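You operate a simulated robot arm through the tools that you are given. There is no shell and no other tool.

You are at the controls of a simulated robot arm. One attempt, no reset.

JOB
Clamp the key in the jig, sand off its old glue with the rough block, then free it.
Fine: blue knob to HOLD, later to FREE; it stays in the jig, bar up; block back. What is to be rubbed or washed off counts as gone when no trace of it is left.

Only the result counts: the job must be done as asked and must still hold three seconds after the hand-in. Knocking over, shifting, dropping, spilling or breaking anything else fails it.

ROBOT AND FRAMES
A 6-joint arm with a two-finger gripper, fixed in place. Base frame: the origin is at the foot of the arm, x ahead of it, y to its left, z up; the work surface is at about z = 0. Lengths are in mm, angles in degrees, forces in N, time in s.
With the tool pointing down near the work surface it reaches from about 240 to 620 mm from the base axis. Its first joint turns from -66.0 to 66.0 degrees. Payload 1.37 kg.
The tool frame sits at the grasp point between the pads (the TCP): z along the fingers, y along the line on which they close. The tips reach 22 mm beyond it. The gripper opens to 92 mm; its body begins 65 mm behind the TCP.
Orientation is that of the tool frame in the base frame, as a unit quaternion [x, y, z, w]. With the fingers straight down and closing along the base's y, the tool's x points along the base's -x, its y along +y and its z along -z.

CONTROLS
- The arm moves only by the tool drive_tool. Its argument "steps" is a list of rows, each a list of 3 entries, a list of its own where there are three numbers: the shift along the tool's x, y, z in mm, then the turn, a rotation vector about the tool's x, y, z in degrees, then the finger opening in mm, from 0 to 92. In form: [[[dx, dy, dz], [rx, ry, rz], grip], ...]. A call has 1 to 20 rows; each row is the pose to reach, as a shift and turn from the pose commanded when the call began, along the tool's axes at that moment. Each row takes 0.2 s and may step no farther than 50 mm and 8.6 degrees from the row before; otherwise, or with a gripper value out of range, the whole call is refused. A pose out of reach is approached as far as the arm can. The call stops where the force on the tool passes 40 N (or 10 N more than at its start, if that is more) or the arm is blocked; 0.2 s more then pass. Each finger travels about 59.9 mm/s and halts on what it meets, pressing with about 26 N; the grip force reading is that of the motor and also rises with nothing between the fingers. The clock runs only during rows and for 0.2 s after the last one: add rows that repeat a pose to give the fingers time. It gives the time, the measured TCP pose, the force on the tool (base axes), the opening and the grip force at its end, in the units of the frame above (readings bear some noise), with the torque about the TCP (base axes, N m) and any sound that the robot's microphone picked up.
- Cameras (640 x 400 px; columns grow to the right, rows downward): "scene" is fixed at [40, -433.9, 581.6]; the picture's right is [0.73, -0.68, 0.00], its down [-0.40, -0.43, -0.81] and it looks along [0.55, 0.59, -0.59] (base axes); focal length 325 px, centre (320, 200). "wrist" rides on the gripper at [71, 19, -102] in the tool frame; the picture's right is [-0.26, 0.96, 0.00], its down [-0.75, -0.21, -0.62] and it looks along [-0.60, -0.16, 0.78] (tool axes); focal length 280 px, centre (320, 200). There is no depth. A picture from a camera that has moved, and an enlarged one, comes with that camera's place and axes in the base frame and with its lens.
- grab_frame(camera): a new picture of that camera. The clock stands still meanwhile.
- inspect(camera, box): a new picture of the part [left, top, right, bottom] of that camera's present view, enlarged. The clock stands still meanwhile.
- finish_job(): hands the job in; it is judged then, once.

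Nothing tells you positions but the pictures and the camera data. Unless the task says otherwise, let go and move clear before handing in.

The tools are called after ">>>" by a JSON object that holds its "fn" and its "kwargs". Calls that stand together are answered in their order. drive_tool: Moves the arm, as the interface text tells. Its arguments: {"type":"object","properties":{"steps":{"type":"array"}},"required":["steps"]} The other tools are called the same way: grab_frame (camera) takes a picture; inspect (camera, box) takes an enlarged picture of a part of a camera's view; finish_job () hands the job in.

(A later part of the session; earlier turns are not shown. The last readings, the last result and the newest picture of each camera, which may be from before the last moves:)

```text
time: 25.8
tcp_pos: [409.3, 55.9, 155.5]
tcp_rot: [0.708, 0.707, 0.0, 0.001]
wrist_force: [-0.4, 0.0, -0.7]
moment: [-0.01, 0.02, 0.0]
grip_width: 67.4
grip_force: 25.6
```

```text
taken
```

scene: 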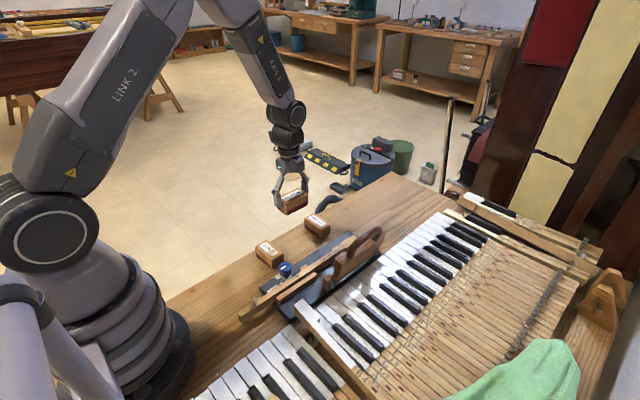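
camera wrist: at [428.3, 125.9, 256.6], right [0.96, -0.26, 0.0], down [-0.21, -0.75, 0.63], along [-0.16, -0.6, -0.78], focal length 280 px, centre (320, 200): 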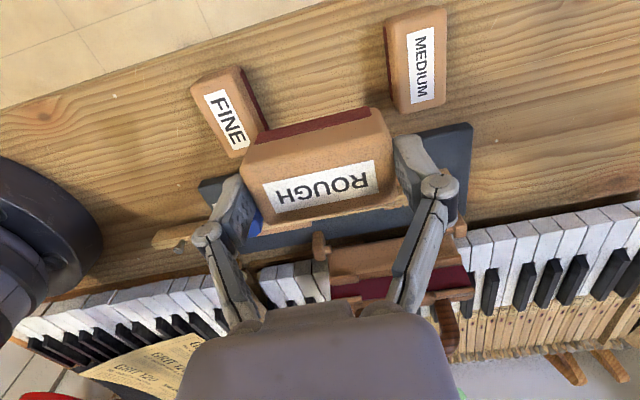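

The tool now has x along +y and y along +x. I'll carry the block over the key at about y = -62.5 and then lower it partway.

>>> {"fn": "drive_tool", "kwargs": {"steps": [[[-30, 4, 0], [0, 0, 0], 50], [[-60, 8, 0], [0, 0, 0], 50], [[-90, 12, 0], [0, 0, 0], 50], [[-118.3, 16, 0], [0, 0, 0], 50], [[-118.3, 16, 20], [0, 0, 0], 50], [[-118.3, 16, 40], [0, 0, 0], 50], [[-118.3, 16, 55], [0, 0, 0], 50], [[-118.3, 16, 55], [0, 0, 0], 50]]}}

>>> {"fn": "grab_frame", "kwargs": {"camera": "wrist"}}

>>> {"fn": "inspect", "kwargs": {"camera": "scene", "box": [240, 180, 400, 300]}}

```text
time: 27.6
tcp_pos: [424.7, -63.2, 99.9]
tcp_rot: [0.707, 0.707, 0.0, 0.001]
wrist_force: [-0.7, -0.2, -0.3]
moment: [0.01, 0.04, 0.03]
grip_width: 67.3
grip_force: 26.7
```

```text
taken
camera wrist: at [443.9, 6.8, 201.5], right [0.96, -0.26, 0.0], down [-0.21, -0.75, 0.63], along [-0.16, -0.6, -0.78], focal length 280 px, centre (320, 200)
```

wrist: 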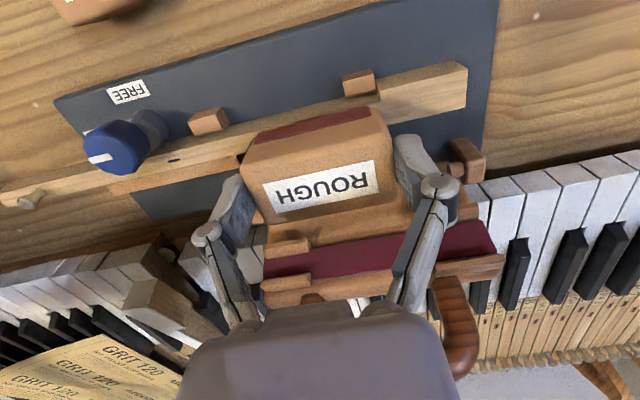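

```text
3.33 times, centred on (320, 240) of scene
camera zoom: at [40.0, -433.9, 581.6], right [0.73, -0.68, 0.0], down [-0.4, -0.43, -0.81], along [0.55, 0.59, -0.59], focal length 1084 px, centre (320, 67)
```

zoom: 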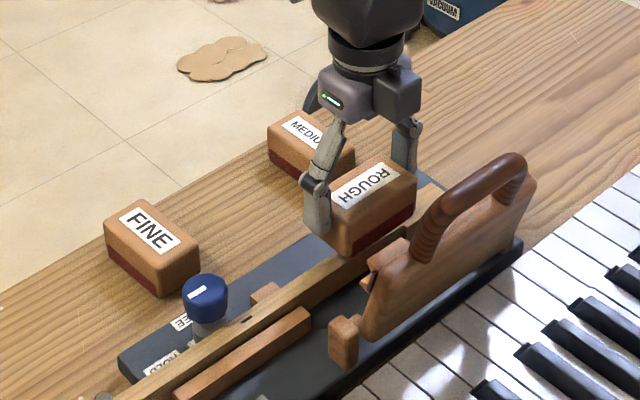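

>>> {"fn": "inspect", "kwargs": {"camera": "wrist", "box": [300, 40, 500, 165]}}

>>> {"fn": "inspect", "kwargs": {"camera": "wrist", "box": [100, 80, 300, 205]}}

```text
3.20 times, centred on (400, 102) of wrist
camera zoom: at [443.9, 6.8, 201.5], right [0.96, -0.26, 0.0], down [-0.21, -0.75, 0.63], along [-0.16, -0.6, -0.78], focal length 897 px, centre (64, 512)
```

zoom: 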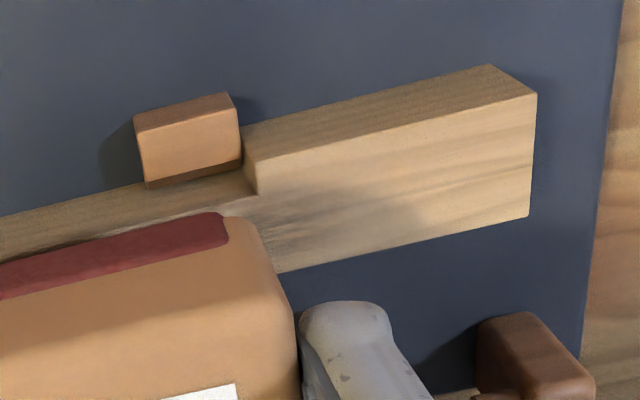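

```text
3.20 times, centred on (200, 142) of wrist
camera zoom: at [443.9, 6.8, 201.5], right [0.96, -0.26, 0.0], down [-0.21, -0.75, 0.63], along [-0.16, -0.6, -0.78], focal length 897 px, centre (704, 384)
```

zoom: 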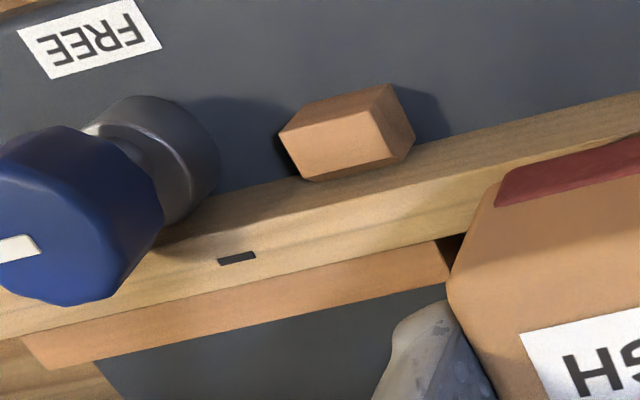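

The key's centre is at y ≈ -62.5, its wide head spans x = 464–511, and the block is centred above it. I'll lower the block toward the key in small steps and watch the force.

>>> {"fn": "drive_tool", "kwargs": {"steps": [[[0, 0, 8], [0, 0, 0], 50], [[0, 0, 16], [0, 0, 0], 50], [[0, 0, 20], [0, 0, 0], 50], [[0, 0, 22], [0, 0, 0], 50], [[0, 0, 23], [0, 0, 0], 50], [[0, 0, 23], [0, 0, 0], 50]]}}

>>> {"fn": "grab_frame", "kwargs": {"camera": "wrist"}}

>>> {"fn": "inspect", "kwargs": {"camera": "scene", "box": [260, 190, 400, 300]}}

```text
time: 29.0
tcp_pos: [425.1, -62.4, 77.4]
tcp_rot: [0.708, 0.706, 0.0, 0.001]
wrist_force: [1.3, -0.8, -0.3]
moment: [0.03, 0.02, -0.02]
grip_width: 67.1
grip_force: 26.2
```

```text
taken
camera wrist: at [444.4, 7.3, 179.0], right [0.96, -0.26, 0.0], down [-0.21, -0.75, 0.63], along [-0.16, -0.6, -0.78], focal length 280 px, centre (320, 200)
```

wrist: 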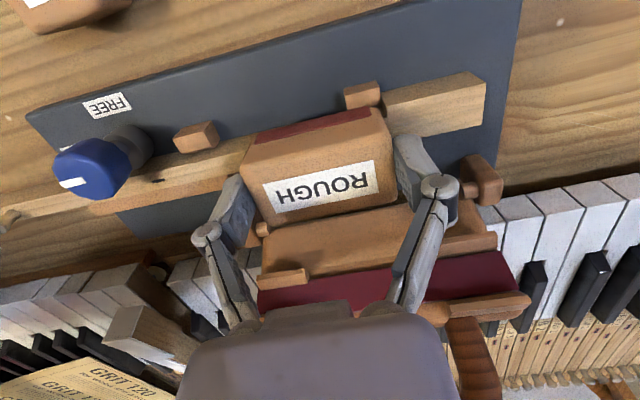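

```text
3.64 times, centred on (330, 245) of scene
camera zoom: at [40.0, -433.9, 581.6], right [0.73, -0.68, 0.0], down [-0.4, -0.43, -0.81], along [0.55, 0.59, -0.59], focal length 1183 px, centre (284, 36)
```

zoom: 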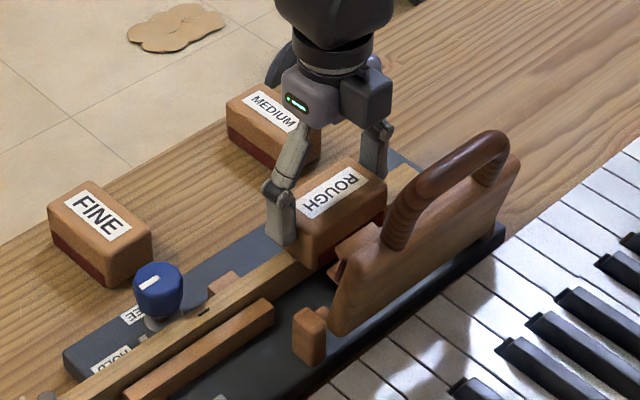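

>>> {"fn": "drive_tool", "kwargs": {"steps": [[[0, 0, 1], [0, 0, 0], 50], [[0, 0, 2], [0, 0, 0], 50], [[0, 0, 3], [0, 0, 0], 50]]}}

>>> {"fn": "drive_tool", "kwargs": {"steps": [[[0, 0, 0.7], [0, 0, 0], 50], [[0, 0, 0.7], [0, 0, 0], 50]]}}

```text
time: 29.8
tcp_pos: [425.6, -64.3, 74.7]
tcp_rot: [0.707, 0.707, 0.0, 0.001]
wrist_force: [-4.5, 0.7, 14.9]
moment: [0.08, 0.29, -0.03]
grip_width: 67.0
grip_force: 25.8
```

```text
time: 30.4
tcp_pos: [426.4, -62.4, 74.4]
tcp_rot: [0.708, 0.707, 0.0, 0.002]
wrist_force: [-3.9, -0.3, 19.0]
moment: [0.05, 0.11, -0.03]
grip_width: 67.2
grip_force: 25.3
```

The block is on the key at about 19 N. I'll ease off to about 10 N before rubbing.

>>> {"fn": "drive_tool", "kwargs": {"steps": [[[0, 0, -0.7], [0, 0, 0], 50], [[0, 0, -0.7], [0, 0, 0], 50]]}}

```text
time: 31.0
tcp_pos: [426.3, -63.4, 74.6]
tcp_rot: [0.707, 0.707, 0.0, 0.002]
wrist_force: [3.0, 0.5, 6.3]
moment: [0.01, -0.12, 0.03]
grip_width: 67.2
grip_force: 26.0
```

Contact is gentle at about 6 N. I'll try one short back-and-forth pass along the key.

>>> {"fn": "drive_tool", "kwargs": {"steps": [[[0, 8, 0], [0, 0, 0], 50], [[0, 16, 0], [0, 0, 0], 50], [[0, 24, 0], [0, 0, 0], 50], [[0, 16, 0], [0, 0, 0], 50], [[0, 8, 0], [0, 0, 0], 50], [[0, 0, 0], [0, 0, 0], 50], [[0, -8, 0], [0, 0, 0], 50], [[0, -16, 0], [0, 0, 0], 50], [[0, -24, 0], [0, 0, 0], 50], [[0, -16, 0], [0, 0, 0], 50], [[0, -8, 0], [0, 0, 0], 50], [[0, 0, 0], [0, 0, 0], 50]]}}

>>> {"fn": "inspect", "kwargs": {"camera": "wrist", "box": [160, 60, 480, 260]}}

>>> {"fn": "inspect", "kwargs": {"camera": "scene", "box": [260, 190, 400, 300]}}

```text
time: 33.6
tcp_pos: [423.9, -63.3, 74.4]
tcp_rot: [0.707, 0.707, 0.0, 0.002]
wrist_force: [1.0, 0.1, 0.5]
moment: [0.02, 0.0, 0.02]
grip_width: 66.9
grip_force: 25.7
```

```text
2.00 times, centred on (320, 160) of wrist
camera zoom: at [444.2, 6.9, 176.2], right [0.96, -0.26, 0.0], down [-0.21, -0.75, 0.63], along [-0.16, -0.6, -0.78], focal length 561 px, centre (320, 280)
```

zoom: 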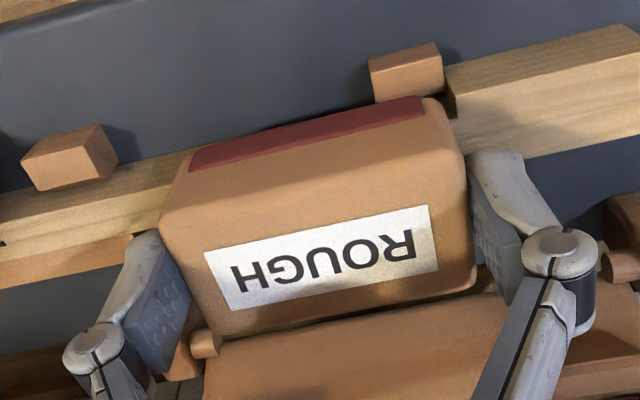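

```text
3.64 times, centred on (330, 245) of scene
camera zoom: at [40.0, -433.9, 581.6], right [0.73, -0.68, 0.0], down [-0.4, -0.43, -0.81], along [0.55, 0.59, -0.59], focal length 1183 px, centre (284, 36)
```

zoom: 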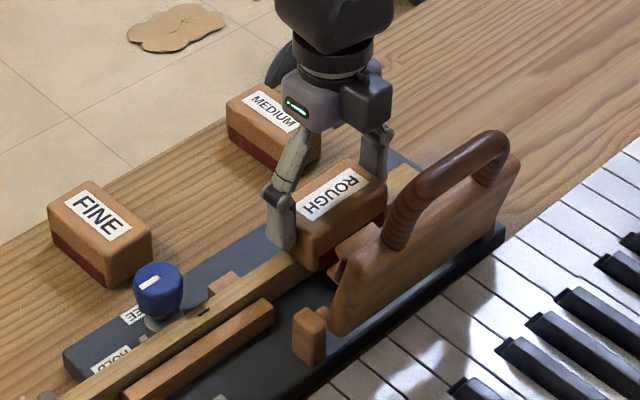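

Contact was lost during the stroke. I'll press slightly deeper and read the force before rubbing on.

>>> {"fn": "drive_tool", "kwargs": {"steps": [[[0, 0, 0.6], [0, 0, 0], 50], [[0, 0, 0.6], [0, 0, 0], 50]]}}

>>> {"fn": "drive_tool", "kwargs": {"steps": [[[0, 8, 0], [0, 0, 0], 50], [[0, 16, 0], [0, 0, 0], 50], [[0, 24, 0], [0, 0, 0], 50], [[0, 30, 0], [0, 0, 0], 50]]}}

>>> {"fn": "drive_tool", "kwargs": {"steps": [[[0, -10, 0], [0, 0, 0], 50], [[0, -20, 0], [0, 0, 0], 50], [[0, -30, 0], [0, 0, 0], 50], [[0, -40, 0], [0, 0, 0], 50], [[0, -50, 0], [0, 0, 0], 50], [[0, -60, 0], [0, 0, 0], 50]]}}

```text
time: 34.2
tcp_pos: [426.5, -61.9, 75.0]
tcp_rot: [0.707, 0.707, 0.0, 0.001]
wrist_force: [0.4, 0.6, 0.2]
moment: [0.04, 0.02, -0.02]
grip_width: 67.2
grip_force: 26.5
```

```text
time: 35.2
tcp_pos: [455.3, -63.4, 74.8]
tcp_rot: [0.707, 0.707, 0.001, 0.001]
wrist_force: [-0.3, -1.2, 1.1]
moment: [-0.01, 0.12, 0.01]
grip_width: 67.3
grip_force: 26.1
```

```text
time: 36.6
tcp_pos: [396.1, -62.1, 74.0]
tcp_rot: [0.708, 0.706, 0.001, 0.001]
wrist_force: [1.7, 0.7, 4.8]
moment: [0.04, 0.07, -0.03]
grip_width: 67.2
grip_force: 25.5
```

>>> {"fn": "drive_tool", "kwargs": {"steps": [[[0, 10, 0.5], [0, 0, 0], 50], [[0, 20, 0.5], [0, 0, 0], 50], [[0, 30, 0.6], [0, 0, 0], 50], [[0, 40, 0.7], [0, 0, 0], 50], [[0, 50, 0.8], [0, 0, 0], 50], [[0, 60, 0.8], [0, 0, 0], 50]]}}

>>> {"fn": "drive_tool", "kwargs": {"steps": [[[0, -10, 0], [0, 0, 0], 50], [[0, -20, 0], [0, 0, 0], 50], [[0, -30, 0], [0, 0, 0], 50]]}}

>>> {"fn": "drive_tool", "kwargs": {"steps": [[[0, -10, 0], [0, 0, 0], 50], [[0, -20, 0], [0, 0, 0], 50], [[0, -30, 0], [0, 0, 0], 50]]}}

```text
time: 38.0
tcp_pos: [454.6, -63.6, 73.0]
tcp_rot: [0.707, 0.707, -0.001, 0.002]
wrist_force: [-4.9, -0.9, 11.6]
moment: [-0.04, 0.41, 0.03]
grip_width: 67.1
grip_force: 26.0
```

```text
time: 38.8
tcp_pos: [425.3, -63.4, 74.0]
tcp_rot: [0.708, 0.707, 0.001, 0.002]
wrist_force: [3.6, 0.7, 9.8]
moment: [0.02, 0.06, -0.01]
grip_width: 67.2
grip_force: 25.8
```

```text
time: 39.6
tcp_pos: [396.0, -62.7, 72.6]
tcp_rot: [0.707, 0.707, 0.001, 0.002]
wrist_force: [5.2, -0.6, 12.8]
moment: [0.04, -0.02, -0.03]
grip_width: 67.2
grip_force: 26.2
```

The press is now about 10–13 N along the whole stroke. I'll do several full passes and then look.

>>> {"fn": "drive_tool", "kwargs": {"steps": [[[0, 12, 0], [0, 0, 0], 50], [[0, 24, 0], [0, 0, 0], 50], [[0, 36, 0], [0, 0, 0], 50], [[0, 48, 0], [0, 0, 0], 50], [[0, 60, 0], [0, 0, 0], 50], [[0, 48, 0], [0, 0, 0], 50], [[0, 36, 0], [0, 0, 0], 50], [[0, 24, 0], [0, 0, 0], 50], [[0, 12, 0], [0, 0, 0], 50], [[0, 0, 0], [0, 0, 0], 50], [[0, 12, 0], [0, 0, 0], 50], [[0, 24, 0], [0, 0, 0], 50], [[0, 36, 0], [0, 0, 0], 50], [[0, 48, 0], [0, 0, 0], 50], [[0, 60, 0], [0, 0, 0], 50]]}}

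>>> {"fn": "inspect", "kwargs": {"camera": "wrist", "box": [140, 60, 460, 260]}}

>>> {"fn": "inspect", "kwargs": {"camera": "scene", "box": [270, 200, 370, 280]}}

```text
time: 42.8
tcp_pos: [455.6, -62.3, 72.5]
tcp_rot: [0.707, 0.707, 0.001, 0.001]
wrist_force: [-0.5, 0.4, -0.8]
moment: [0.01, 0.0, 0.03]
grip_width: 67.1
grip_force: 25.9
```

```text
2.00 times, centred on (300, 160) of wrist
camera zoom: at [474.2, 7.2, 174.7], right [0.96, -0.26, 0.0], down [-0.21, -0.75, 0.63], along [-0.16, -0.6, -0.78], focal length 561 px, centre (360, 280)
```

zoom: 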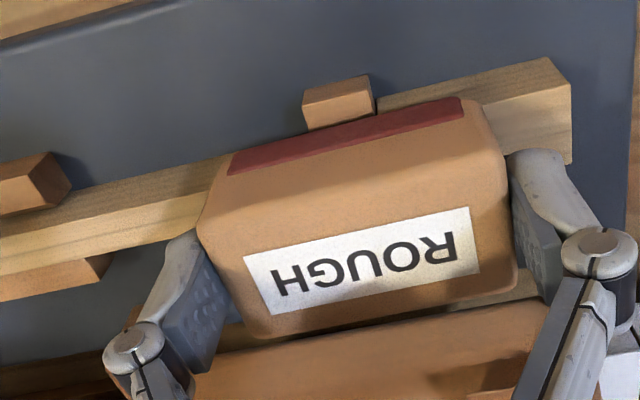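

```text
5.00 times, centred on (320, 240) of scene
camera zoom: at [40.0, -433.9, 581.6], right [0.73, -0.68, 0.0], down [-0.4, -0.43, -0.81], along [0.55, 0.59, -0.59], focal length 1626 px, centre (320, 0)
```

zoom: 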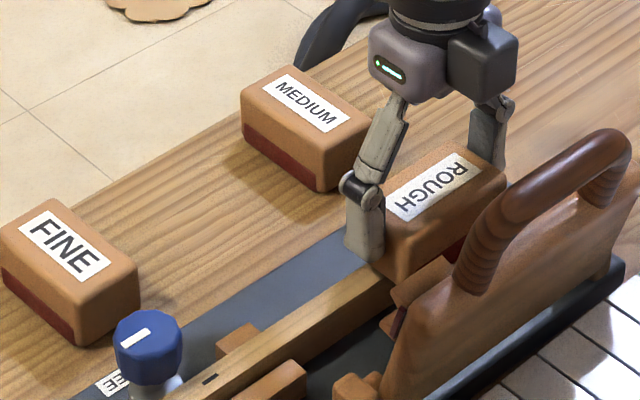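

The force has faded again, so the block is creeping slightly up in the grip. I'll lift away and look at the key surface to see how much glue has gone.

>>> {"fn": "drive_tool", "kwargs": {"steps": [[[0, 0, -10], [0, 0, 0], 50], [[0, 0, -40], [0, 0, 0], 50], [[0, -10, -80], [0, 0, 0], 50], [[-10, -25, -115], [0, 0, 0], 50], [[-25, -40, -125], [0, 0, 0], 50], [[-25, -40, -125], [0, 0, 0], 50]]}}

>>> {"fn": "grab_frame", "kwargs": {"camera": "wrist"}}

>>> {"fn": "inspect", "kwargs": {"camera": "wrist", "box": [200, 10, 440, 110]}}

```text
time: 44.2
tcp_pos: [413.9, -88.4, 198.0]
tcp_rot: [0.707, 0.707, 0.0, 0.002]
wrist_force: [-1.0, -0.4, -0.8]
moment: [0.01, 0.02, 0.0]
grip_width: 67.0
grip_force: 26.1
```

```text
taken
camera wrist: at [433.2, -17.7, 299.5], right [0.96, -0.26, 0.0], down [-0.21, -0.75, 0.63], along [-0.16, -0.6, -0.78], focal length 280 px, centre (320, 200)
```

wrist: 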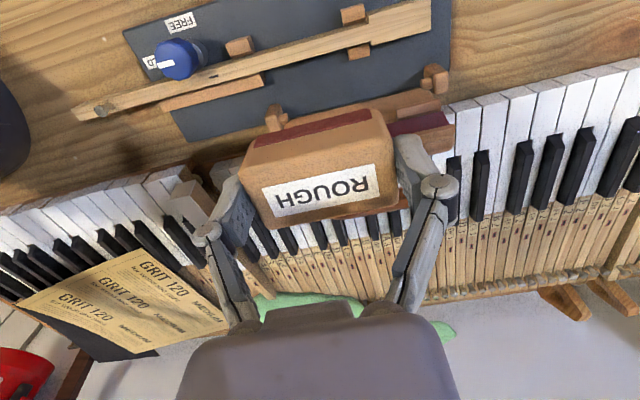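

```text
2.67 times, centred on (320, 60) of wrist
camera zoom: at [433.2, -17.7, 299.5], right [0.96, -0.26, 0.0], down [-0.21, -0.75, 0.63], along [-0.16, -0.6, -0.78], focal length 748 px, centre (320, 573)
```

zoom: 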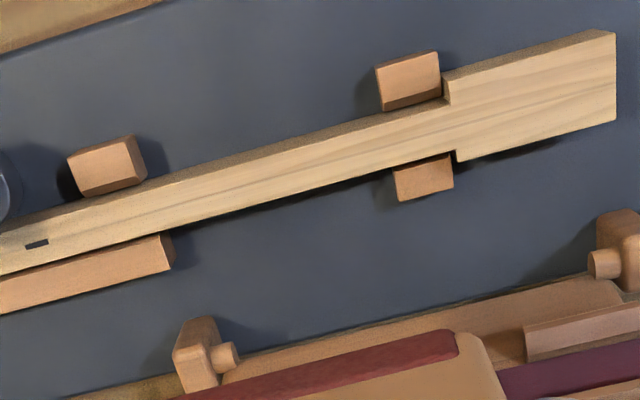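

The key top looks clean. I'll zoom in to look for remaining traces.

>>> {"fn": "inspect", "kwargs": {"camera": "wrist", "box": [330, 10, 440, 75]}}

>>> {"fn": "inspect", "kwargs": {"camera": "wrist", "box": [260, 30, 370, 95]}}

>>> {"fn": "inspect", "kwargs": {"camera": "scene", "box": [290, 215, 390, 290]}}

```text
5.82 times, centred on (385, 42) of wrist
camera zoom: at [433.2, -17.7, 299.5], right [0.96, -0.26, 0.0], down [-0.21, -0.75, 0.63], along [-0.16, -0.6, -0.78], focal length 1631 px, centre (-58, 1116)
```

zoom: 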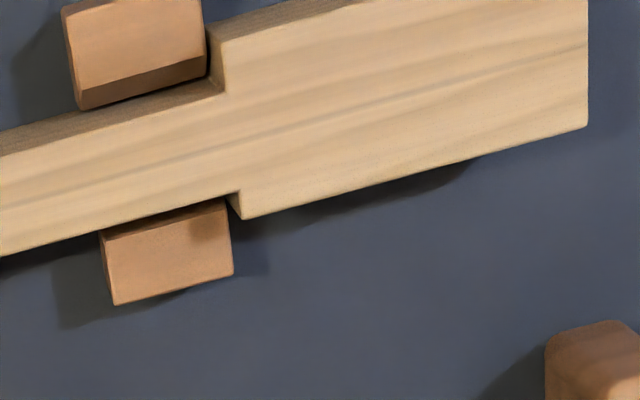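

```text
5.82 times, centred on (315, 62) of wrist
camera zoom: at [433.2, -17.7, 299.5], right [0.96, -0.26, 0.0], down [-0.21, -0.75, 0.63], along [-0.16, -0.6, -0.78], focal length 1631 px, centre (349, 1000)
```

zoom: 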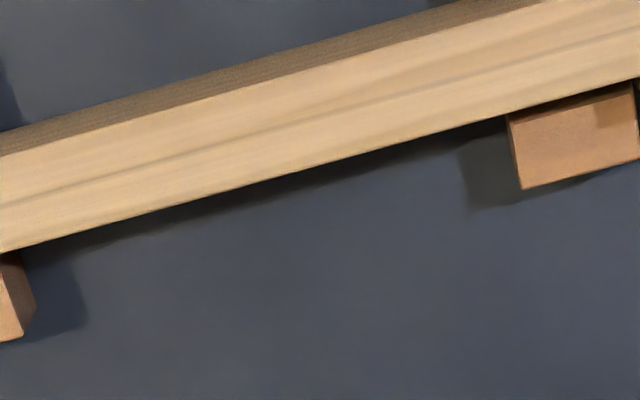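

```text
5.33 times, centred on (340, 252) of scene
camera zoom: at [40.0, -433.9, 581.6], right [0.73, -0.68, 0.0], down [-0.4, -0.43, -0.81], along [0.55, 0.59, -0.59], focal length 1735 px, centre (213, -80)
```

zoom: 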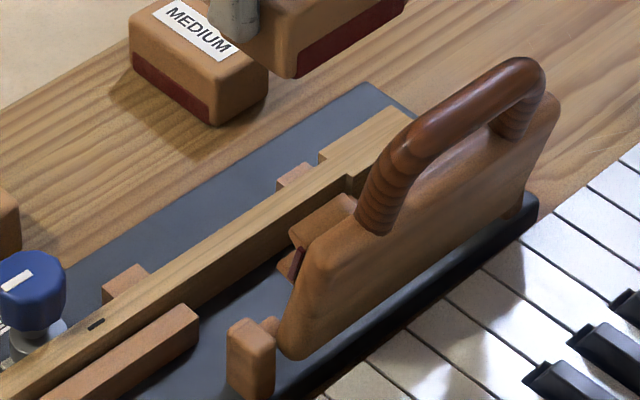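

No trace is visible, but I'll do a few more light passes for insurance, covering slightly beyond both ends.

>>> {"fn": "drive_tool", "kwargs": {"steps": [[[10, 4, 20], [0, 0, 0], 50], [[25, 10, 50], [0, 0, 0], 50], [[25, 10, 85], [0, 0, 0], 50], [[25, 10, 110], [0, 0, 0], 50], [[25, 10, 121], [0, 0, 0], 50], [[25, 10, 124], [0, 0, 0], 50], [[25, 10, 125.5], [0, 0, 0], 50], [[25, 10, 125.5], [0, 0, 0], 50]]}}

>>> {"fn": "drive_tool", "kwargs": {"steps": [[[0, 0, 0.6], [0, 0, 0], 50], [[0, 0, 0.6], [0, 0, 0], 50]]}}

```text
time: 46.0
tcp_pos: [426.1, -63.6, 72.7]
tcp_rot: [0.707, 0.707, 0.0, 0.001]
wrist_force: [-0.3, 0.3, 4.7]
moment: [0.04, 0.18, -0.05]
grip_width: 67.1
grip_force: 26.0
```

```text
time: 46.6
tcp_pos: [424.8, -63.0, 72.1]
tcp_rot: [0.707, 0.707, 0.001, 0.002]
wrist_force: [-2.8, -0.4, 14.4]
moment: [0.01, 0.26, -0.01]
grip_width: 67.2
grip_force: 25.7
```

>>> {"fn": "drive_tool", "kwargs": {"steps": [[[0, -12, 0], [0, 0, 0], 50], [[0, -24, 0], [0, 0, 0], 50], [[0, -36, 0], [0, 0, 0], 50], [[0, -24, 0], [0, 0, 0], 50], [[0, -12, 0], [0, 0, 0], 50], [[0, 0, 0], [0, 0, 0], 50], [[0, 12, 0], [0, 0, 0], 50], [[0, 24, 0], [0, 0, 0], 50], [[0, 36, 0], [0, 0, 0], 50]]}}

>>> {"fn": "drive_tool", "kwargs": {"steps": [[[0, 10, 0.3], [0, 0, 0], 50], [[0, 0, 0.3], [0, 0, 0], 50], [[0, -12, 0.3], [0, 0, 0], 50], [[0, -24, 0.3], [0, 0, 0], 50], [[0, -36, 0.3], [0, 0, 0], 50], [[0, -24, 0.4], [0, 0, 0], 50], [[0, -12, 0.4], [0, 0, 0], 50], [[0, 0, 0.4], [0, 0, 0], 50], [[0, 10, 0.4], [0, 0, 0], 50]]}}

```text
time: 48.6
tcp_pos: [461.7, -62.7, 70.7]
tcp_rot: [0.707, 0.707, 0.0, 0.001]
wrist_force: [-4.5, -0.9, 11.3]
moment: [-0.07, 0.32, 0.01]
grip_width: 67.3
grip_force: 26.3
```

```text
time: 50.6
tcp_pos: [472.1, -62.9, 71.5]
tcp_rot: [0.707, 0.707, 0.0, 0.002]
wrist_force: [0.3, 1.1, -0.2]
moment: [0.0, -0.04, 0.02]
grip_width: 67.2
grip_force: 25.7
```

I'm done rubbing. I'll lift away to check the key again.

>>> {"fn": "drive_tool", "kwargs": {"steps": [[[0, 0, -10], [0, 0, 0], 50], [[0, 0, -40], [0, 0, 0], 50], [[0, -15, -80], [0, 0, 0], 50], [[-10, -35, -115], [0, 0, 0], 50], [[-25, -56, -126], [0, 0, 0], 50], [[-25, -56, -126], [0, 0, 0], 50]]}}

>>> {"fn": "grab_frame", "kwargs": {"camera": "wrist"}}

>>> {"fn": "inspect", "kwargs": {"camera": "wrist", "box": [330, 10, 440, 75]}}

>>> {"fn": "inspect", "kwargs": {"camera": "wrist", "box": [240, 30, 350, 95]}}

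```text
time: 52.0
tcp_pos: [416.0, -87.4, 198.6]
tcp_rot: [0.707, 0.707, 0.0, 0.001]
wrist_force: [0.8, 0.5, -0.6]
moment: [0.02, -0.01, 0.0]
grip_width: 67.1
grip_force: 26.0
```

```text
taken
camera wrist: at [434.4, -17.3, 300.2], right [0.96, -0.26, 0.0], down [-0.21, -0.75, 0.63], along [-0.16, -0.6, -0.78], focal length 280 px, centre (320, 200)
```

wrist: 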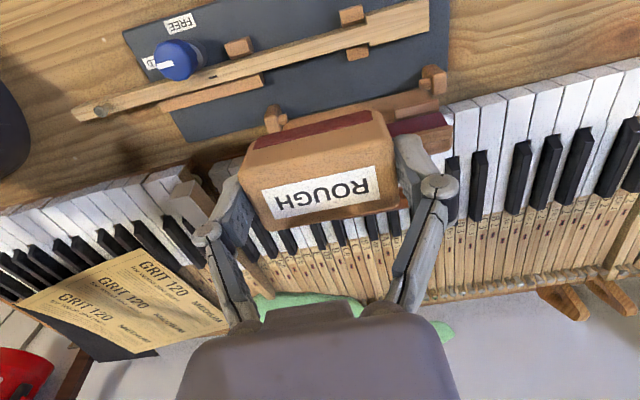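

```text
5.82 times, centred on (385, 42) of wrist
camera zoom: at [434.4, -17.3, 300.2], right [0.96, -0.26, 0.0], down [-0.21, -0.75, 0.63], along [-0.16, -0.6, -0.78], focal length 1631 px, centre (-58, 1116)
```

zoom: 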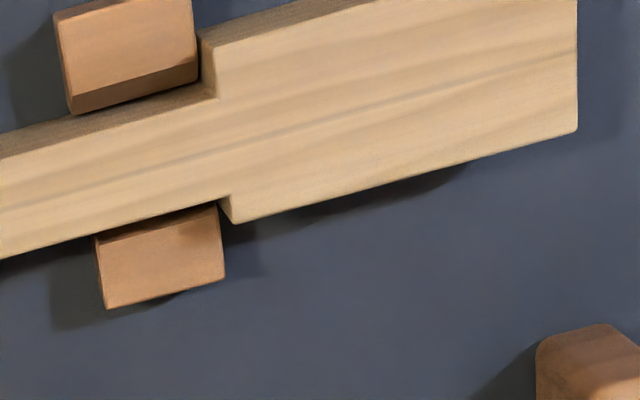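

```text
5.82 times, centred on (295, 62) of wrist
camera zoom: at [434.4, -17.3, 300.2], right [0.96, -0.26, 0.0], down [-0.21, -0.75, 0.63], along [-0.16, -0.6, -0.78], focal length 1631 px, centre (466, 1000)
```

zoom: 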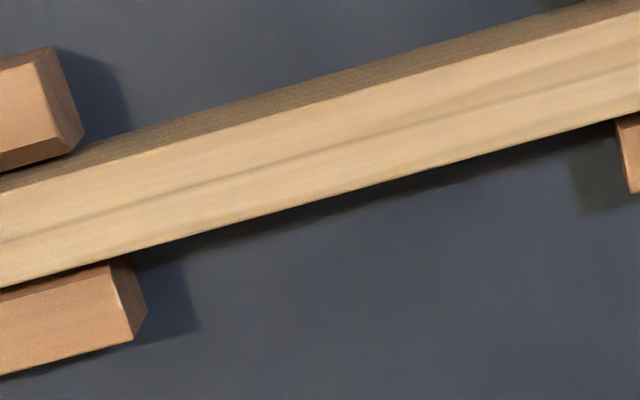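

The key top is clean and unmoved. I'll carry the ROUGH block back above its spot and undo the 93.5° rotation.

>>> {"fn": "drive_tool", "kwargs": {"steps": [[[36, -2, 0], [0, 0, 0], 50], [[72, -3, 0], [0, 0, 0], 50], [[108, -5, 0], [0, 0, 0], 50], [[143.3, -6, 0], [0, 0, -7.8], 50], [[143.3, -6, 0], [0, 0, -15.6], 50], [[143.3, -6, 0], [0, 0, -23.4], 50], [[143.3, -6, 0], [0, 0, -31.2], 50], [[143.3, -6, 0], [0, 0, -39], 50], [[143.3, -6, 0], [0, 0, -46.8], 50], [[143.3, -6, 10], [0, 0, -54.6], 50], [[143.3, -6, 20], [0, 0, -62.4], 50], [[143.3, -6, 30], [0, 0, -70.2], 50], [[143.3, -6, 40], [0, 0, -78], 50], [[143.3, -6, 50], [0, 0, -85.8], 50], [[143.3, -6, 60], [0, 0, -93.5], 50], [[143.3, -6, 60], [0, 0, -93.5], 50]]}}

>>> {"fn": "grab_frame", "kwargs": {"camera": "wrist"}}

>>> {"fn": "inspect", "kwargs": {"camera": "scene", "box": [230, 150, 370, 280]}}

```text
time: 55.4
tcp_pos: [409.8, 55.5, 136.3]
tcp_rot: [-0.03, 1.0, -0.001, 0.001]
wrist_force: [-0.8, 0.0, 0.0]
moment: [0.04, 0.01, 0.01]
grip_width: 66.9
grip_force: 26.1
```

```text
taken
camera wrist: at [336.9, 69.8, 238.3], right [0.2, 0.98, 0.0], down [0.76, -0.16, 0.63], along [0.61, -0.13, -0.78], focal length 280 px, centre (320, 200)
```

wrist: 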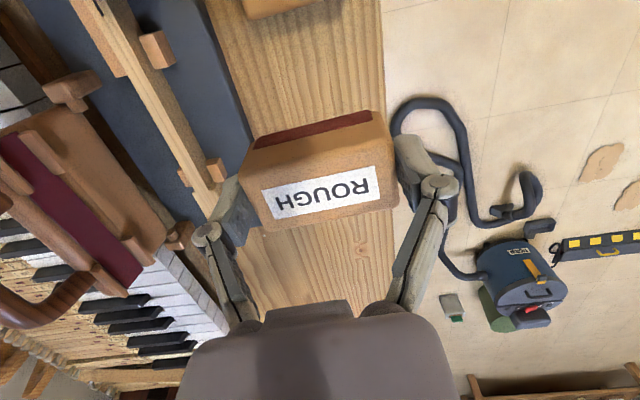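

```text
3.08 times, centred on (300, 215) of scene
camera zoom: at [40.0, -433.9, 581.6], right [0.73, -0.68, 0.0], down [-0.4, -0.43, -0.81], along [0.55, 0.59, -0.59], focal length 1001 px, centre (382, 154)
```

zoom: 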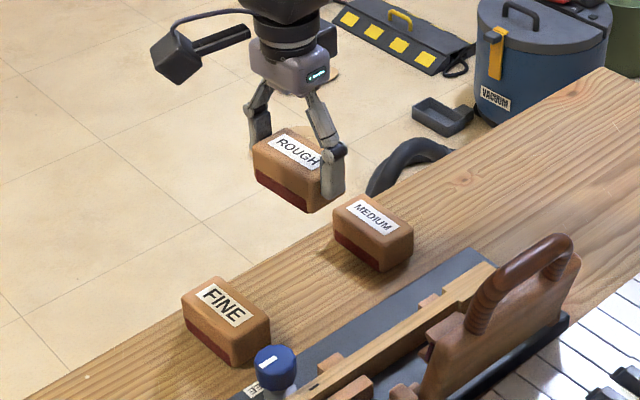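

The block is back above its spot. I'll lower it to near the table, then feel for contact.

>>> {"fn": "drive_tool", "kwargs": {"steps": [[[0, 0, 25], [0, 0, 0], 50], [[0, 0, 50], [0, 0, 0], 50], [[0, 0, 75], [0, 0, 0], 50], [[0, 0, 90], [0, 0, 0], 50], [[0, 0, 99], [0, 0, 0], 50], [[0, 0, 101], [0, 0, 0], 50], [[0, 0, 102], [0, 0, 0], 50], [[0, 0, 102], [0, 0, 0], 50]]}}

>>> {"fn": "grab_frame", "kwargs": {"camera": "wrist"}}

>>> {"fn": "inspect", "kwargs": {"camera": "scene", "box": [240, 180, 360, 270]}}

```text
time: 57.2
tcp_pos: [409.6, 54.7, 35.3]
tcp_rot: [-0.031, 1.0, -0.002, 0.001]
wrist_force: [1.0, 0.3, -0.5]
moment: [0.02, -0.01, 0.0]
grip_width: 67.0
grip_force: 25.6
```

```text
taken
camera wrist: at [336.8, 69.4, 136.8], right [0.2, 0.98, 0.0], down [0.76, -0.16, 0.63], along [0.61, -0.13, -0.78], focal length 280 px, centre (320, 200)
```

wrist: 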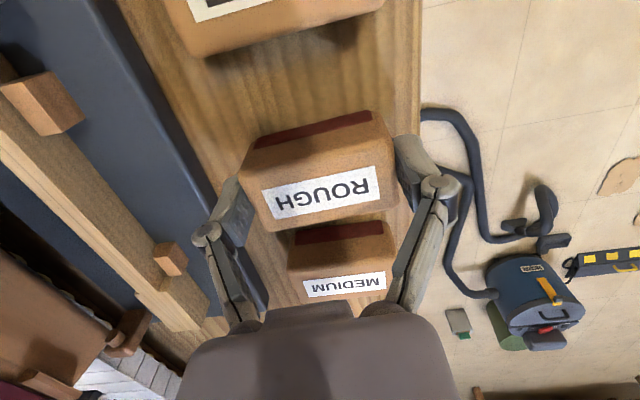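

```text
4.44 times, centred on (300, 225) of scene
camera zoom: at [40.0, -433.9, 581.6], right [0.73, -0.68, 0.0], down [-0.4, -0.43, -0.81], along [0.55, 0.59, -0.59], focal length 1446 px, centre (409, 89)
```

zoom: 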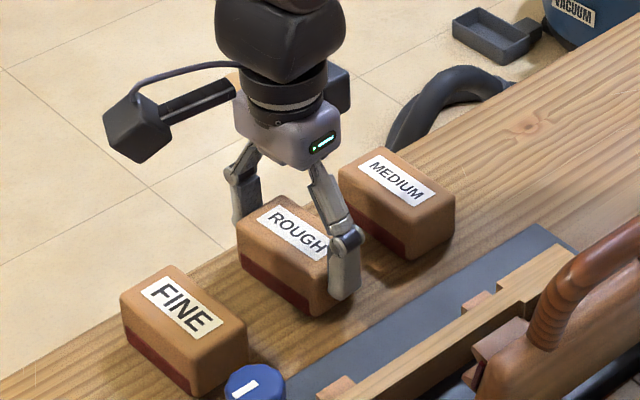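

>>> {"fn": "drive_tool", "kwargs": {"steps": [[[0, 0, 1], [0, 0, 0], 50], [[0, 0, 2], [0, 0, 0], 50], [[0, 0, 2], [0, 0, 0], 50]]}}

>>> {"fn": "drive_tool", "kwargs": {"steps": [[[0, 0, 0.7], [0, 0, 0], 50], [[0, 0, 1.4], [0, 0, 0], 50], [[0, 0, 1.4], [0, 0, 0], 50]]}}

```text
time: 58.0
tcp_pos: [408.9, 54.9, 34.1]
tcp_rot: [-0.031, 1.0, -0.002, 0.001]
wrist_force: [-0.2, 0.4, -1.2]
moment: [-0.03, -0.02, 0.01]
grip_width: 67.1
grip_force: 26.2
```

```text
time: 58.8
tcp_pos: [410.8, 55.9, 31.6]
tcp_rot: [-0.032, 1.0, -0.001, 0.0]
wrist_force: [0.7, 0.0, -0.8]
moment: [0.01, 0.01, 0.03]
grip_width: 67.4
grip_force: 26.4
```

>>> {"fn": "drive_tool", "kwargs": {"steps": [[[0, 0, 0.6], [0, 0, 0], 50], [[0, 0, 0.6], [0, 0, 0], 50]]}}

>>> {"fn": "drive_tool", "kwargs": {"steps": [[[0, 0, 0.6], [0, 0, 0], 50], [[0, 0, 0.6], [0, 0, 0], 50]]}}

```text
time: 59.4
tcp_pos: [410.4, 54.9, 32.4]
tcp_rot: [-0.031, 1.0, 0.0, 0.001]
wrist_force: [0.3, 0.2, -1.1]
moment: [-0.03, 0.01, 0.01]
grip_width: 67.3
grip_force: 25.9
```

```text
time: 60.0
tcp_pos: [410.2, 54.8, 31.0]
tcp_rot: [-0.03, 1.0, 0.0, 0.001]
wrist_force: [-2.6, 0.0, 9.8]
moment: [-0.32, 0.03, -0.11]
grip_width: 67.2
grip_force: 26.0
```

The block is resting on the table. I'll ease the pressure, open the fingers and rise straight up.

>>> {"fn": "drive_tool", "kwargs": {"steps": [[[0, 0, -0.4], [0, 0, 0], 50], [[0, 0, -0.4], [0, 0, 0], 64], [[0, 0, -0.4], [0, 0, 0], 68], [[0, 0, -0.4], [0, 0, 0], 72], [[0, 0, -0.4], [0, 0, 0], 77], [[0, 0, -0.4], [0, 0, 0], 77], [[0, 0, -15], [0, 0, 0], 77], [[0, 0, -40], [0, 0, 0], 77], [[0, 0, -70], [0, 0, 0], 77], [[0, 0, -100], [0, 0, 0], 77], [[0, 0, -135], [0, 0, 0], 77], [[0, 0, -135], [0, 0, 0], 77]]}}

>>> {"fn": "grab_frame", "kwargs": {"camera": "wrist"}}

>>> {"fn": "inspect", "kwargs": {"camera": "wrist", "box": [220, 20, 420, 170]}}

>>> {"fn": "inspect", "kwargs": {"camera": "scene", "box": [240, 200, 340, 270]}}

```text
time: 62.6
tcp_pos: [408.8, 56.4, 165.8]
tcp_rot: [-0.031, 1.0, -0.001, 0.001]
wrist_force: [0.0, -0.3, -0.4]
moment: [0.0, 0.02, -0.01]
grip_width: 77.1
grip_force: 0.0
```

```text
taken
camera wrist: at [336.5, 69.9, 267.3], right [0.2, 0.98, 0.0], down [0.76, -0.16, 0.63], along [0.61, -0.13, -0.78], focal length 280 px, centre (320, 200)
```

wrist: 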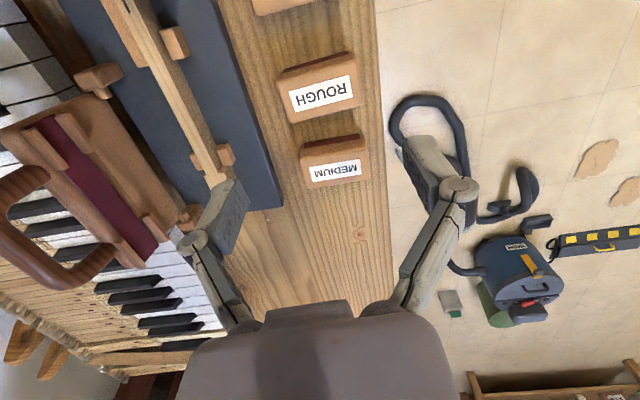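

```text
2.67 times, centred on (320, 95) of wrist
camera zoom: at [336.5, 69.9, 267.3], right [0.2, 0.98, 0.0], down [0.76, -0.16, 0.63], along [0.61, -0.13, -0.78], focal length 748 px, centre (320, 480)
```

zoom: 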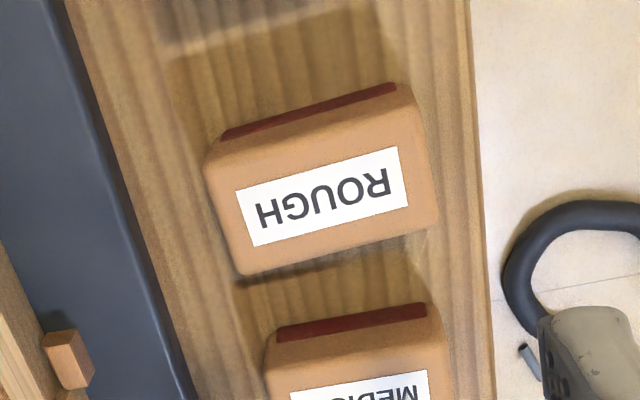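

```text
5.71 times, centred on (290, 235) of scene
camera zoom: at [40.0, -433.9, 581.6], right [0.73, -0.68, 0.0], down [-0.4, -0.43, -0.81], along [0.55, 0.59, -0.59], focal length 1859 px, centre (491, 0)
```

zoom: 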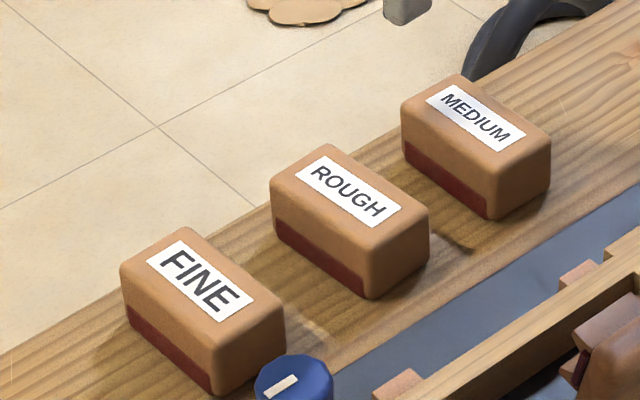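

ROUGH is back where it was, matching the earlier view. Now I'll return to the knob (axis about (309.6, -38.5)) with the tool at +45° so I can turn it clockwise to FREE.

>>> {"fn": "drive_tool", "kwargs": {"steps": [[[26, -22, 0], [0, 0, -7], 60], [[52, -44, 0], [0, 0, -14], 60], [[78, -66, 0], [0, 0, -21], 60], [[104.3, -87.6, 0], [0, 0, -28], 60], [[104.3, -87.6, 20], [0, 0, -35], 60], [[104.3, -87.6, 40], [0, 0, -41.5], 60], [[104.3, -87.6, 60], [0, 0, -41.5], 60], [[104.3, -87.6, 60], [0, 0, -41.5], 60]]}}

>>> {"fn": "grab_frame", "kwargs": {"camera": "wrist"}}

>>> {"fn": "inspect", "kwargs": {"camera": "wrist", "box": [240, 70, 400, 200]}}

```text
time: 64.4
tcp_pos: [311.4, -38.2, 105.8]
tcp_rot: [-0.383, 0.924, -0.001, 0.001]
wrist_force: [-0.8, -0.5, 0.5]
moment: [0.01, -0.01, 0.01]
grip_width: 59.9
grip_force: 0.1
```

```text
taken
camera wrist: at [246.4, -75.9, 207.7], right [-0.5, 0.87, 0.0], down [0.68, 0.39, 0.63], along [0.54, 0.31, -0.78], focal length 280 px, centre (320, 200)
```

wrist: 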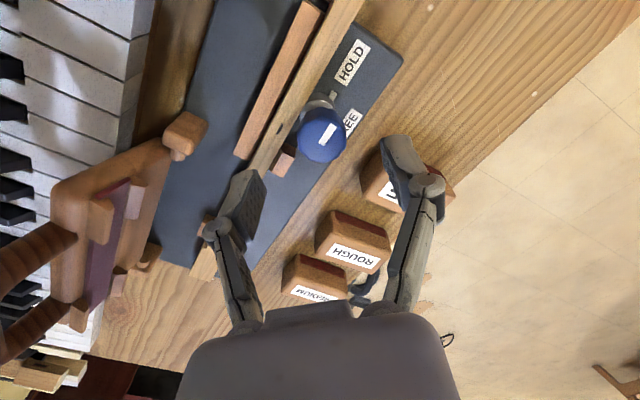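

```text
3.08 times, centred on (320, 135) of wrist
camera zoom: at [246.4, -75.9, 207.7], right [-0.5, 0.87, 0.0], down [0.68, 0.39, 0.63], along [0.54, 0.31, -0.78], focal length 863 px, centre (320, 400)
```

zoom: 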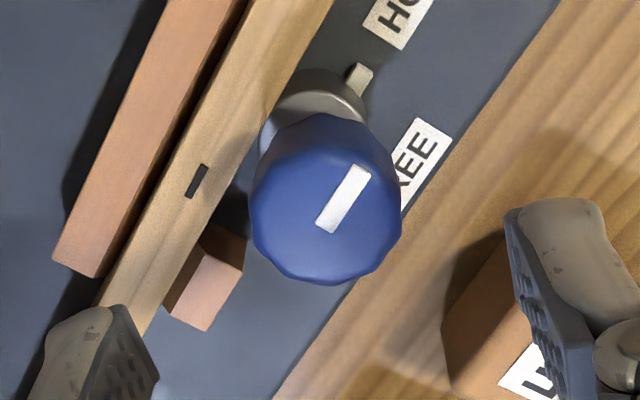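

The knob sits centred within about 1 mm. I'll correct for that, descend and grip it.

>>> {"fn": "drive_tool", "kwargs": {"steps": [[[-0.1, 0.7, 15], [0, 0, 0], 60], [[-0.1, 0.7, 30], [0, 0, 0], 60], [[-0.1, 0.7, 37], [0, 0, 0], 60], [[-0.1, 0.7, 37], [0, 0, 0], 60], [[-0.1, 0.7, 37], [0, 0, 0], 40], [[-0.1, 0.7, 37], [0, 0, 0], 20], [[-0.1, 0.7, 37], [0, 0, 0], 20], [[-0.1, 0.7, 37], [0, 0, 0], 20]]}}

>>> {"fn": "inspect", "kwargs": {"camera": "wrist", "box": [220, 60, 460, 230]}}

```text
time: 66.2
tcp_pos: [311.5, -37.1, 68.6]
tcp_rot: [-0.381, 0.924, -0.002, 0.001]
wrist_force: [2.9, -5.4, 0.6]
moment: [-0.03, -0.07, -0.04]
grip_width: 27.4
grip_force: 26.0
```

```text
2.35 times, centred on (340, 145) of wrist
camera zoom: at [246.0, -74.8, 170.2], right [-0.5, 0.87, 0.0], down [0.68, 0.39, 0.63], along [0.55, 0.31, -0.78], focal length 660 px, centre (273, 329)
```

zoom: 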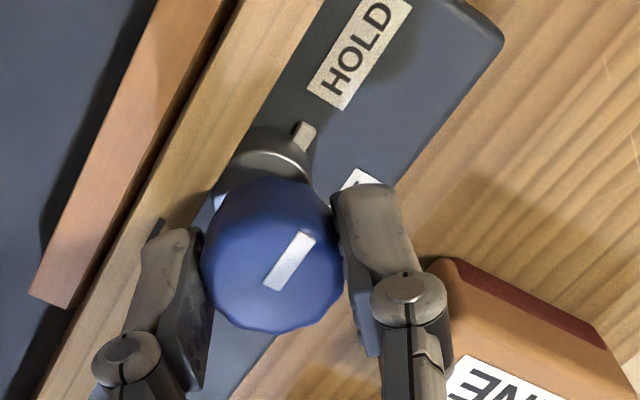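

The knob is gripped at 27.4 mm with little side force. I'll turn it back clockwise in stages, watching the force.

>>> {"fn": "drive_tool", "kwargs": {"steps": [[[0, -0.15, 0], [0, 0, 0], 20], [[0, -0.2, 0], [0, 0, 5], 20], [[0, -0.24, 0], [0, 0, 10], 20], [[0, -0.28, 0], [0, 0, 15], 20], [[0, -0.33, 0], [0, 0, 20], 20], [[0, -0.37, 0], [0, 0, 25], 20], [[0, -0.42, 0], [0, 0, 30], 20], [[0, -0.42, 0], [0, 0, 30], 20]]}}

>>> {"fn": "inspect", "kwargs": {"camera": "wrist", "box": [220, 60, 460, 230]}}

```text
time: 68.0
tcp_pos: [310.9, -38.1, 68.2]
tcp_rot: [-0.13, 0.992, 0.0, 0.001]
wrist_force: [1.5, 15.0, 4.8]
moment: [0.1, 0.16, 0.0]
grip_width: 27.4
grip_force: 25.8
```

```text
2.35 times, centred on (340, 145) of wrist
camera zoom: at [236.5, -38.1, 170.2], right [0.0, 1.0, 0.0], down [0.78, 0.0, 0.63], along [0.63, 0.0, -0.78], focal length 660 px, centre (273, 329)
```

zoom: 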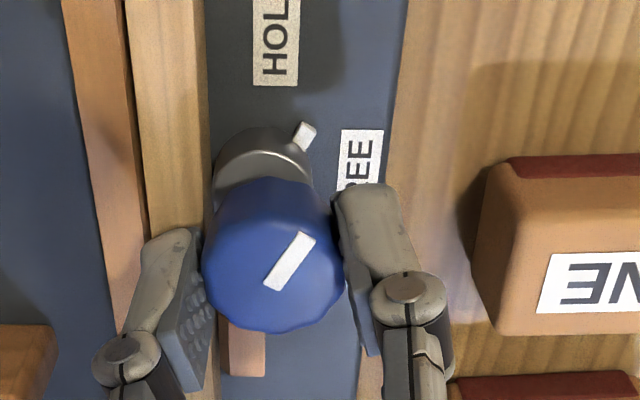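

>>> {"fn": "drive_tool", "kwargs": {"steps": [[[-0.15, 0.41, 0], [0, 0, 0], 20], [[-0.21, 0.42, 0], [0, 0, 5], 20], [[-0.28, 0.42, 0], [0, 0, 10], 20], [[-0.34, 0.43, 0], [0, 0, 15], 20], [[-0.41, 0.43, 0], [0, 0, 20], 20], [[-0.47, 0.44, 0], [0, 0, 25], 20], [[-0.54, 0.44, 0], [0, 0, 30], 20], [[-0.54, 0.44, 0], [0, 0, 30], 20]]}}

>>> {"fn": "inspect", "kwargs": {"camera": "wrist", "box": [220, 60, 460, 230]}}

```text
time: 69.8
tcp_pos: [310.6, -38.2, 68.9]
tcp_rot: [0.132, 0.991, 0.0, -0.001]
wrist_force: [-3.7, -11.4, -0.2]
moment: [0.0, 0.34, 0.02]
grip_width: 27.4
grip_force: 26.2
```

```text
2.35 times, centred on (340, 145) of wrist
camera zoom: at [246.7, -1.1, 170.3], right [0.51, 0.86, 0.0], down [0.67, -0.39, 0.63], along [0.54, -0.32, -0.78], focal length 660 px, centre (273, 329)
```

zoom: 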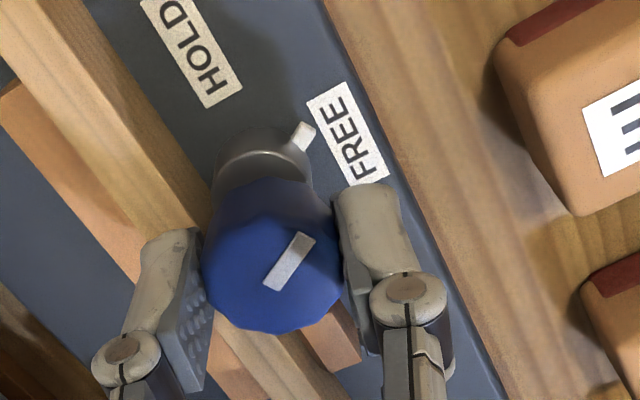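

>>> {"fn": "drive_tool", "kwargs": {"steps": [[[0, -0.36, 0], [0, 0, 0], 20], [[-0.05, -0.36, 0], [0, 0, 5], 20], [[-0.1, -0.36, 0], [0, 0, 10], 20], [[-0.15, -0.36, 0], [0, 0, 15], 20], [[-0.2, -0.37, 0], [0, 0, 20], 20], [[-0.25, -0.37, 0], [0, 0, 25], 20], [[-0.3, -0.37, 0], [0, 0, 30], 20], [[-0.3, -0.37, 0], [0, 0, 30], 20]]}}

>>> {"fn": "inspect", "kwargs": {"camera": "wrist", "box": [220, 60, 460, 230]}}

>>> {"fn": "inspect", "kwargs": {"camera": "scene", "box": [240, 220, 340, 290]}}

```text
time: 71.6
tcp_pos: [311.0, -37.4, 69.6]
tcp_rot: [0.384, 0.923, -0.001, 0.0]
wrist_force: [-7.4, 20.4, 1.3]
moment: [0.2, 0.11, 0.0]
grip_width: 27.3
grip_force: 26.0
```

```text
2.35 times, centred on (340, 145) of wrist
camera zoom: at [273.7, 25.4, 170.2], right [0.87, 0.5, 0.0], down [0.39, -0.68, 0.63], along [0.31, -0.54, -0.78], focal length 660 px, centre (273, 329)
```

zoom: 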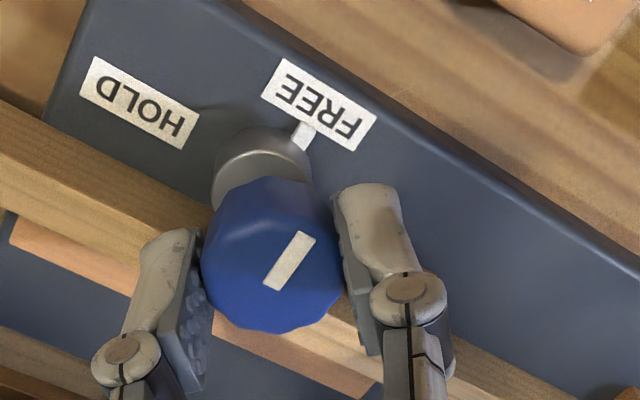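

```text
5.71 times, centred on (290, 255) of scene
camera zoom: at [40.0, -433.9, 581.6], right [0.73, -0.68, 0.0], down [-0.4, -0.43, -0.81], along [0.55, 0.59, -0.59], focal length 1859 px, centre (491, -114)
```

zoom: 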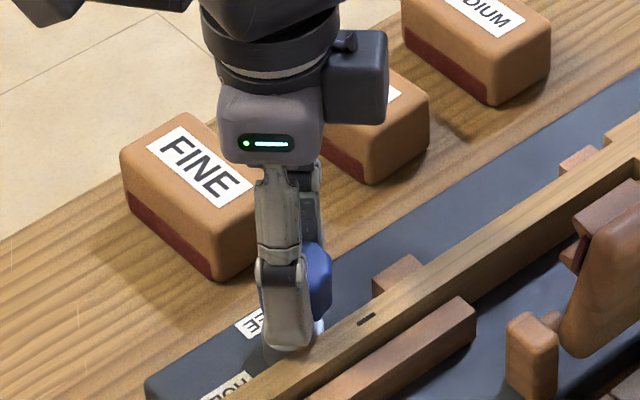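

The tick points at FREE again. I'll relieve the side force, release and lift to check.

>>> {"fn": "drive_tool", "kwargs": {"steps": [[[0.5, 0.25, 0], [0, 0, 0], 20], [[0.5, 0.25, 0], [0, 0, 0], 30], [[0.5, 0.25, 0], [0, 0, 0], 45], [[0.5, 0.25, 0], [0, 0, 0], 60], [[0.5, 0.25, -15], [0, 0, 0], 60], [[0.5, 0.25, -45], [0, 0, 0], 60], [[0.5, 0.25, -80], [0, 0, -7], 60], [[0.5, 0.25, -100], [0, 0, -15], 70], [[0.5, 0.25, -100], [0, 0, -23], 80], [[0.5, 0.25, -100], [0, 0, -31], 80], [[0.5, 0.25, -100], [0, 0, -39], 80], [[0.5, 0.25, -100], [0, 0, -45], 80], [[0.5, 0.25, -100], [0, 0, -45], 80]]}}

>>> {"fn": "inspect", "kwargs": {"camera": "wrist", "box": [240, 40, 400, 140]}}

>>> {"fn": "inspect", "kwargs": {"camera": "scene", "box": [255, 240, 315, 290]}}

>>> {"fn": "inspect", "kwargs": {"camera": "scene", "box": [220, 200, 400, 330]}}

```text
time: 74.4
tcp_pos: [309.7, -37.4, 168.5]
tcp_rot: [0.0, 1.0, -0.002, 0.002]
wrist_force: [0.4, -0.3, 0.3]
moment: [-0.02, 0.03, 0.04]
grip_width: 80.2
grip_force: 0.0
```

```text
4.00 times, centred on (320, 90) of wrist
camera zoom: at [238.9, -18.4, 270.2], right [0.26, 0.97, 0.0], down [0.75, -0.2, 0.63], along [0.6, -0.16, -0.78], focal length 1122 px, centre (320, 640)
```

zoom: 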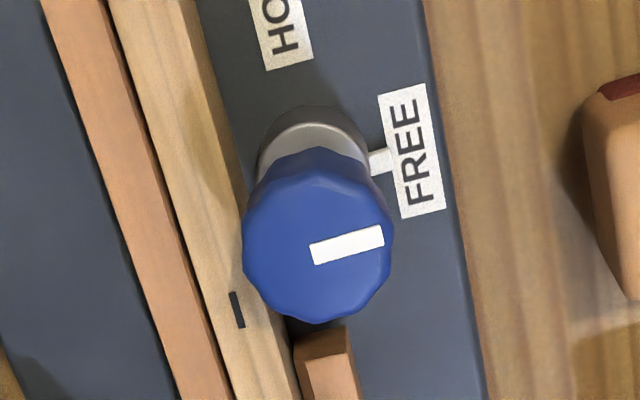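

```text
8.00 times, centred on (285, 265) of scene
camera zoom: at [40.0, -433.9, 581.6], right [0.73, -0.68, 0.0], down [-0.4, -0.43, -0.81], along [0.55, 0.59, -0.59], focal length 2602 px, centre (600, -320)
```

zoom: 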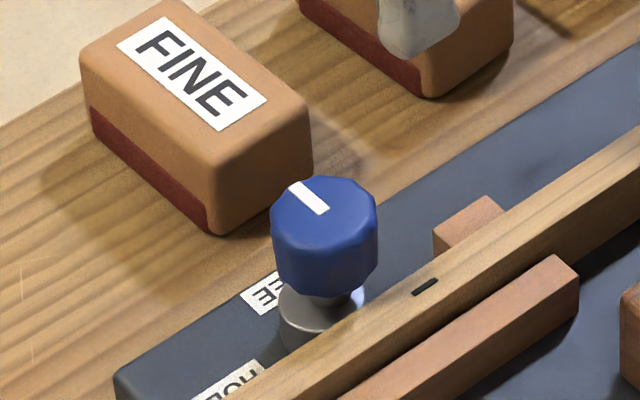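

```text
3.08 times, centred on (310, 265) of scene
camera zoom: at [40.0, -433.9, 581.6], right [0.73, -0.68, 0.0], down [-0.4, -0.43, -0.81], along [0.55, 0.59, -0.59], focal length 1001 px, centre (351, 0)
```

zoom: 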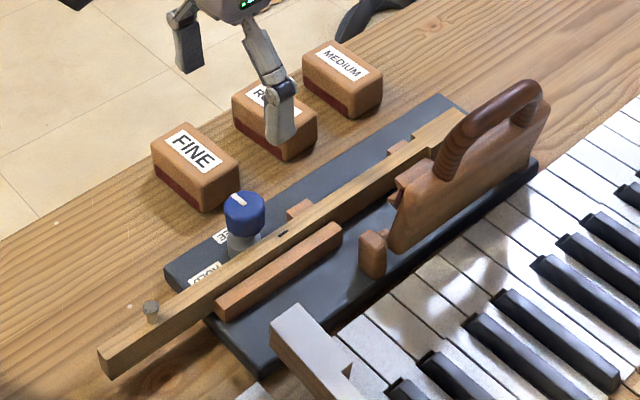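

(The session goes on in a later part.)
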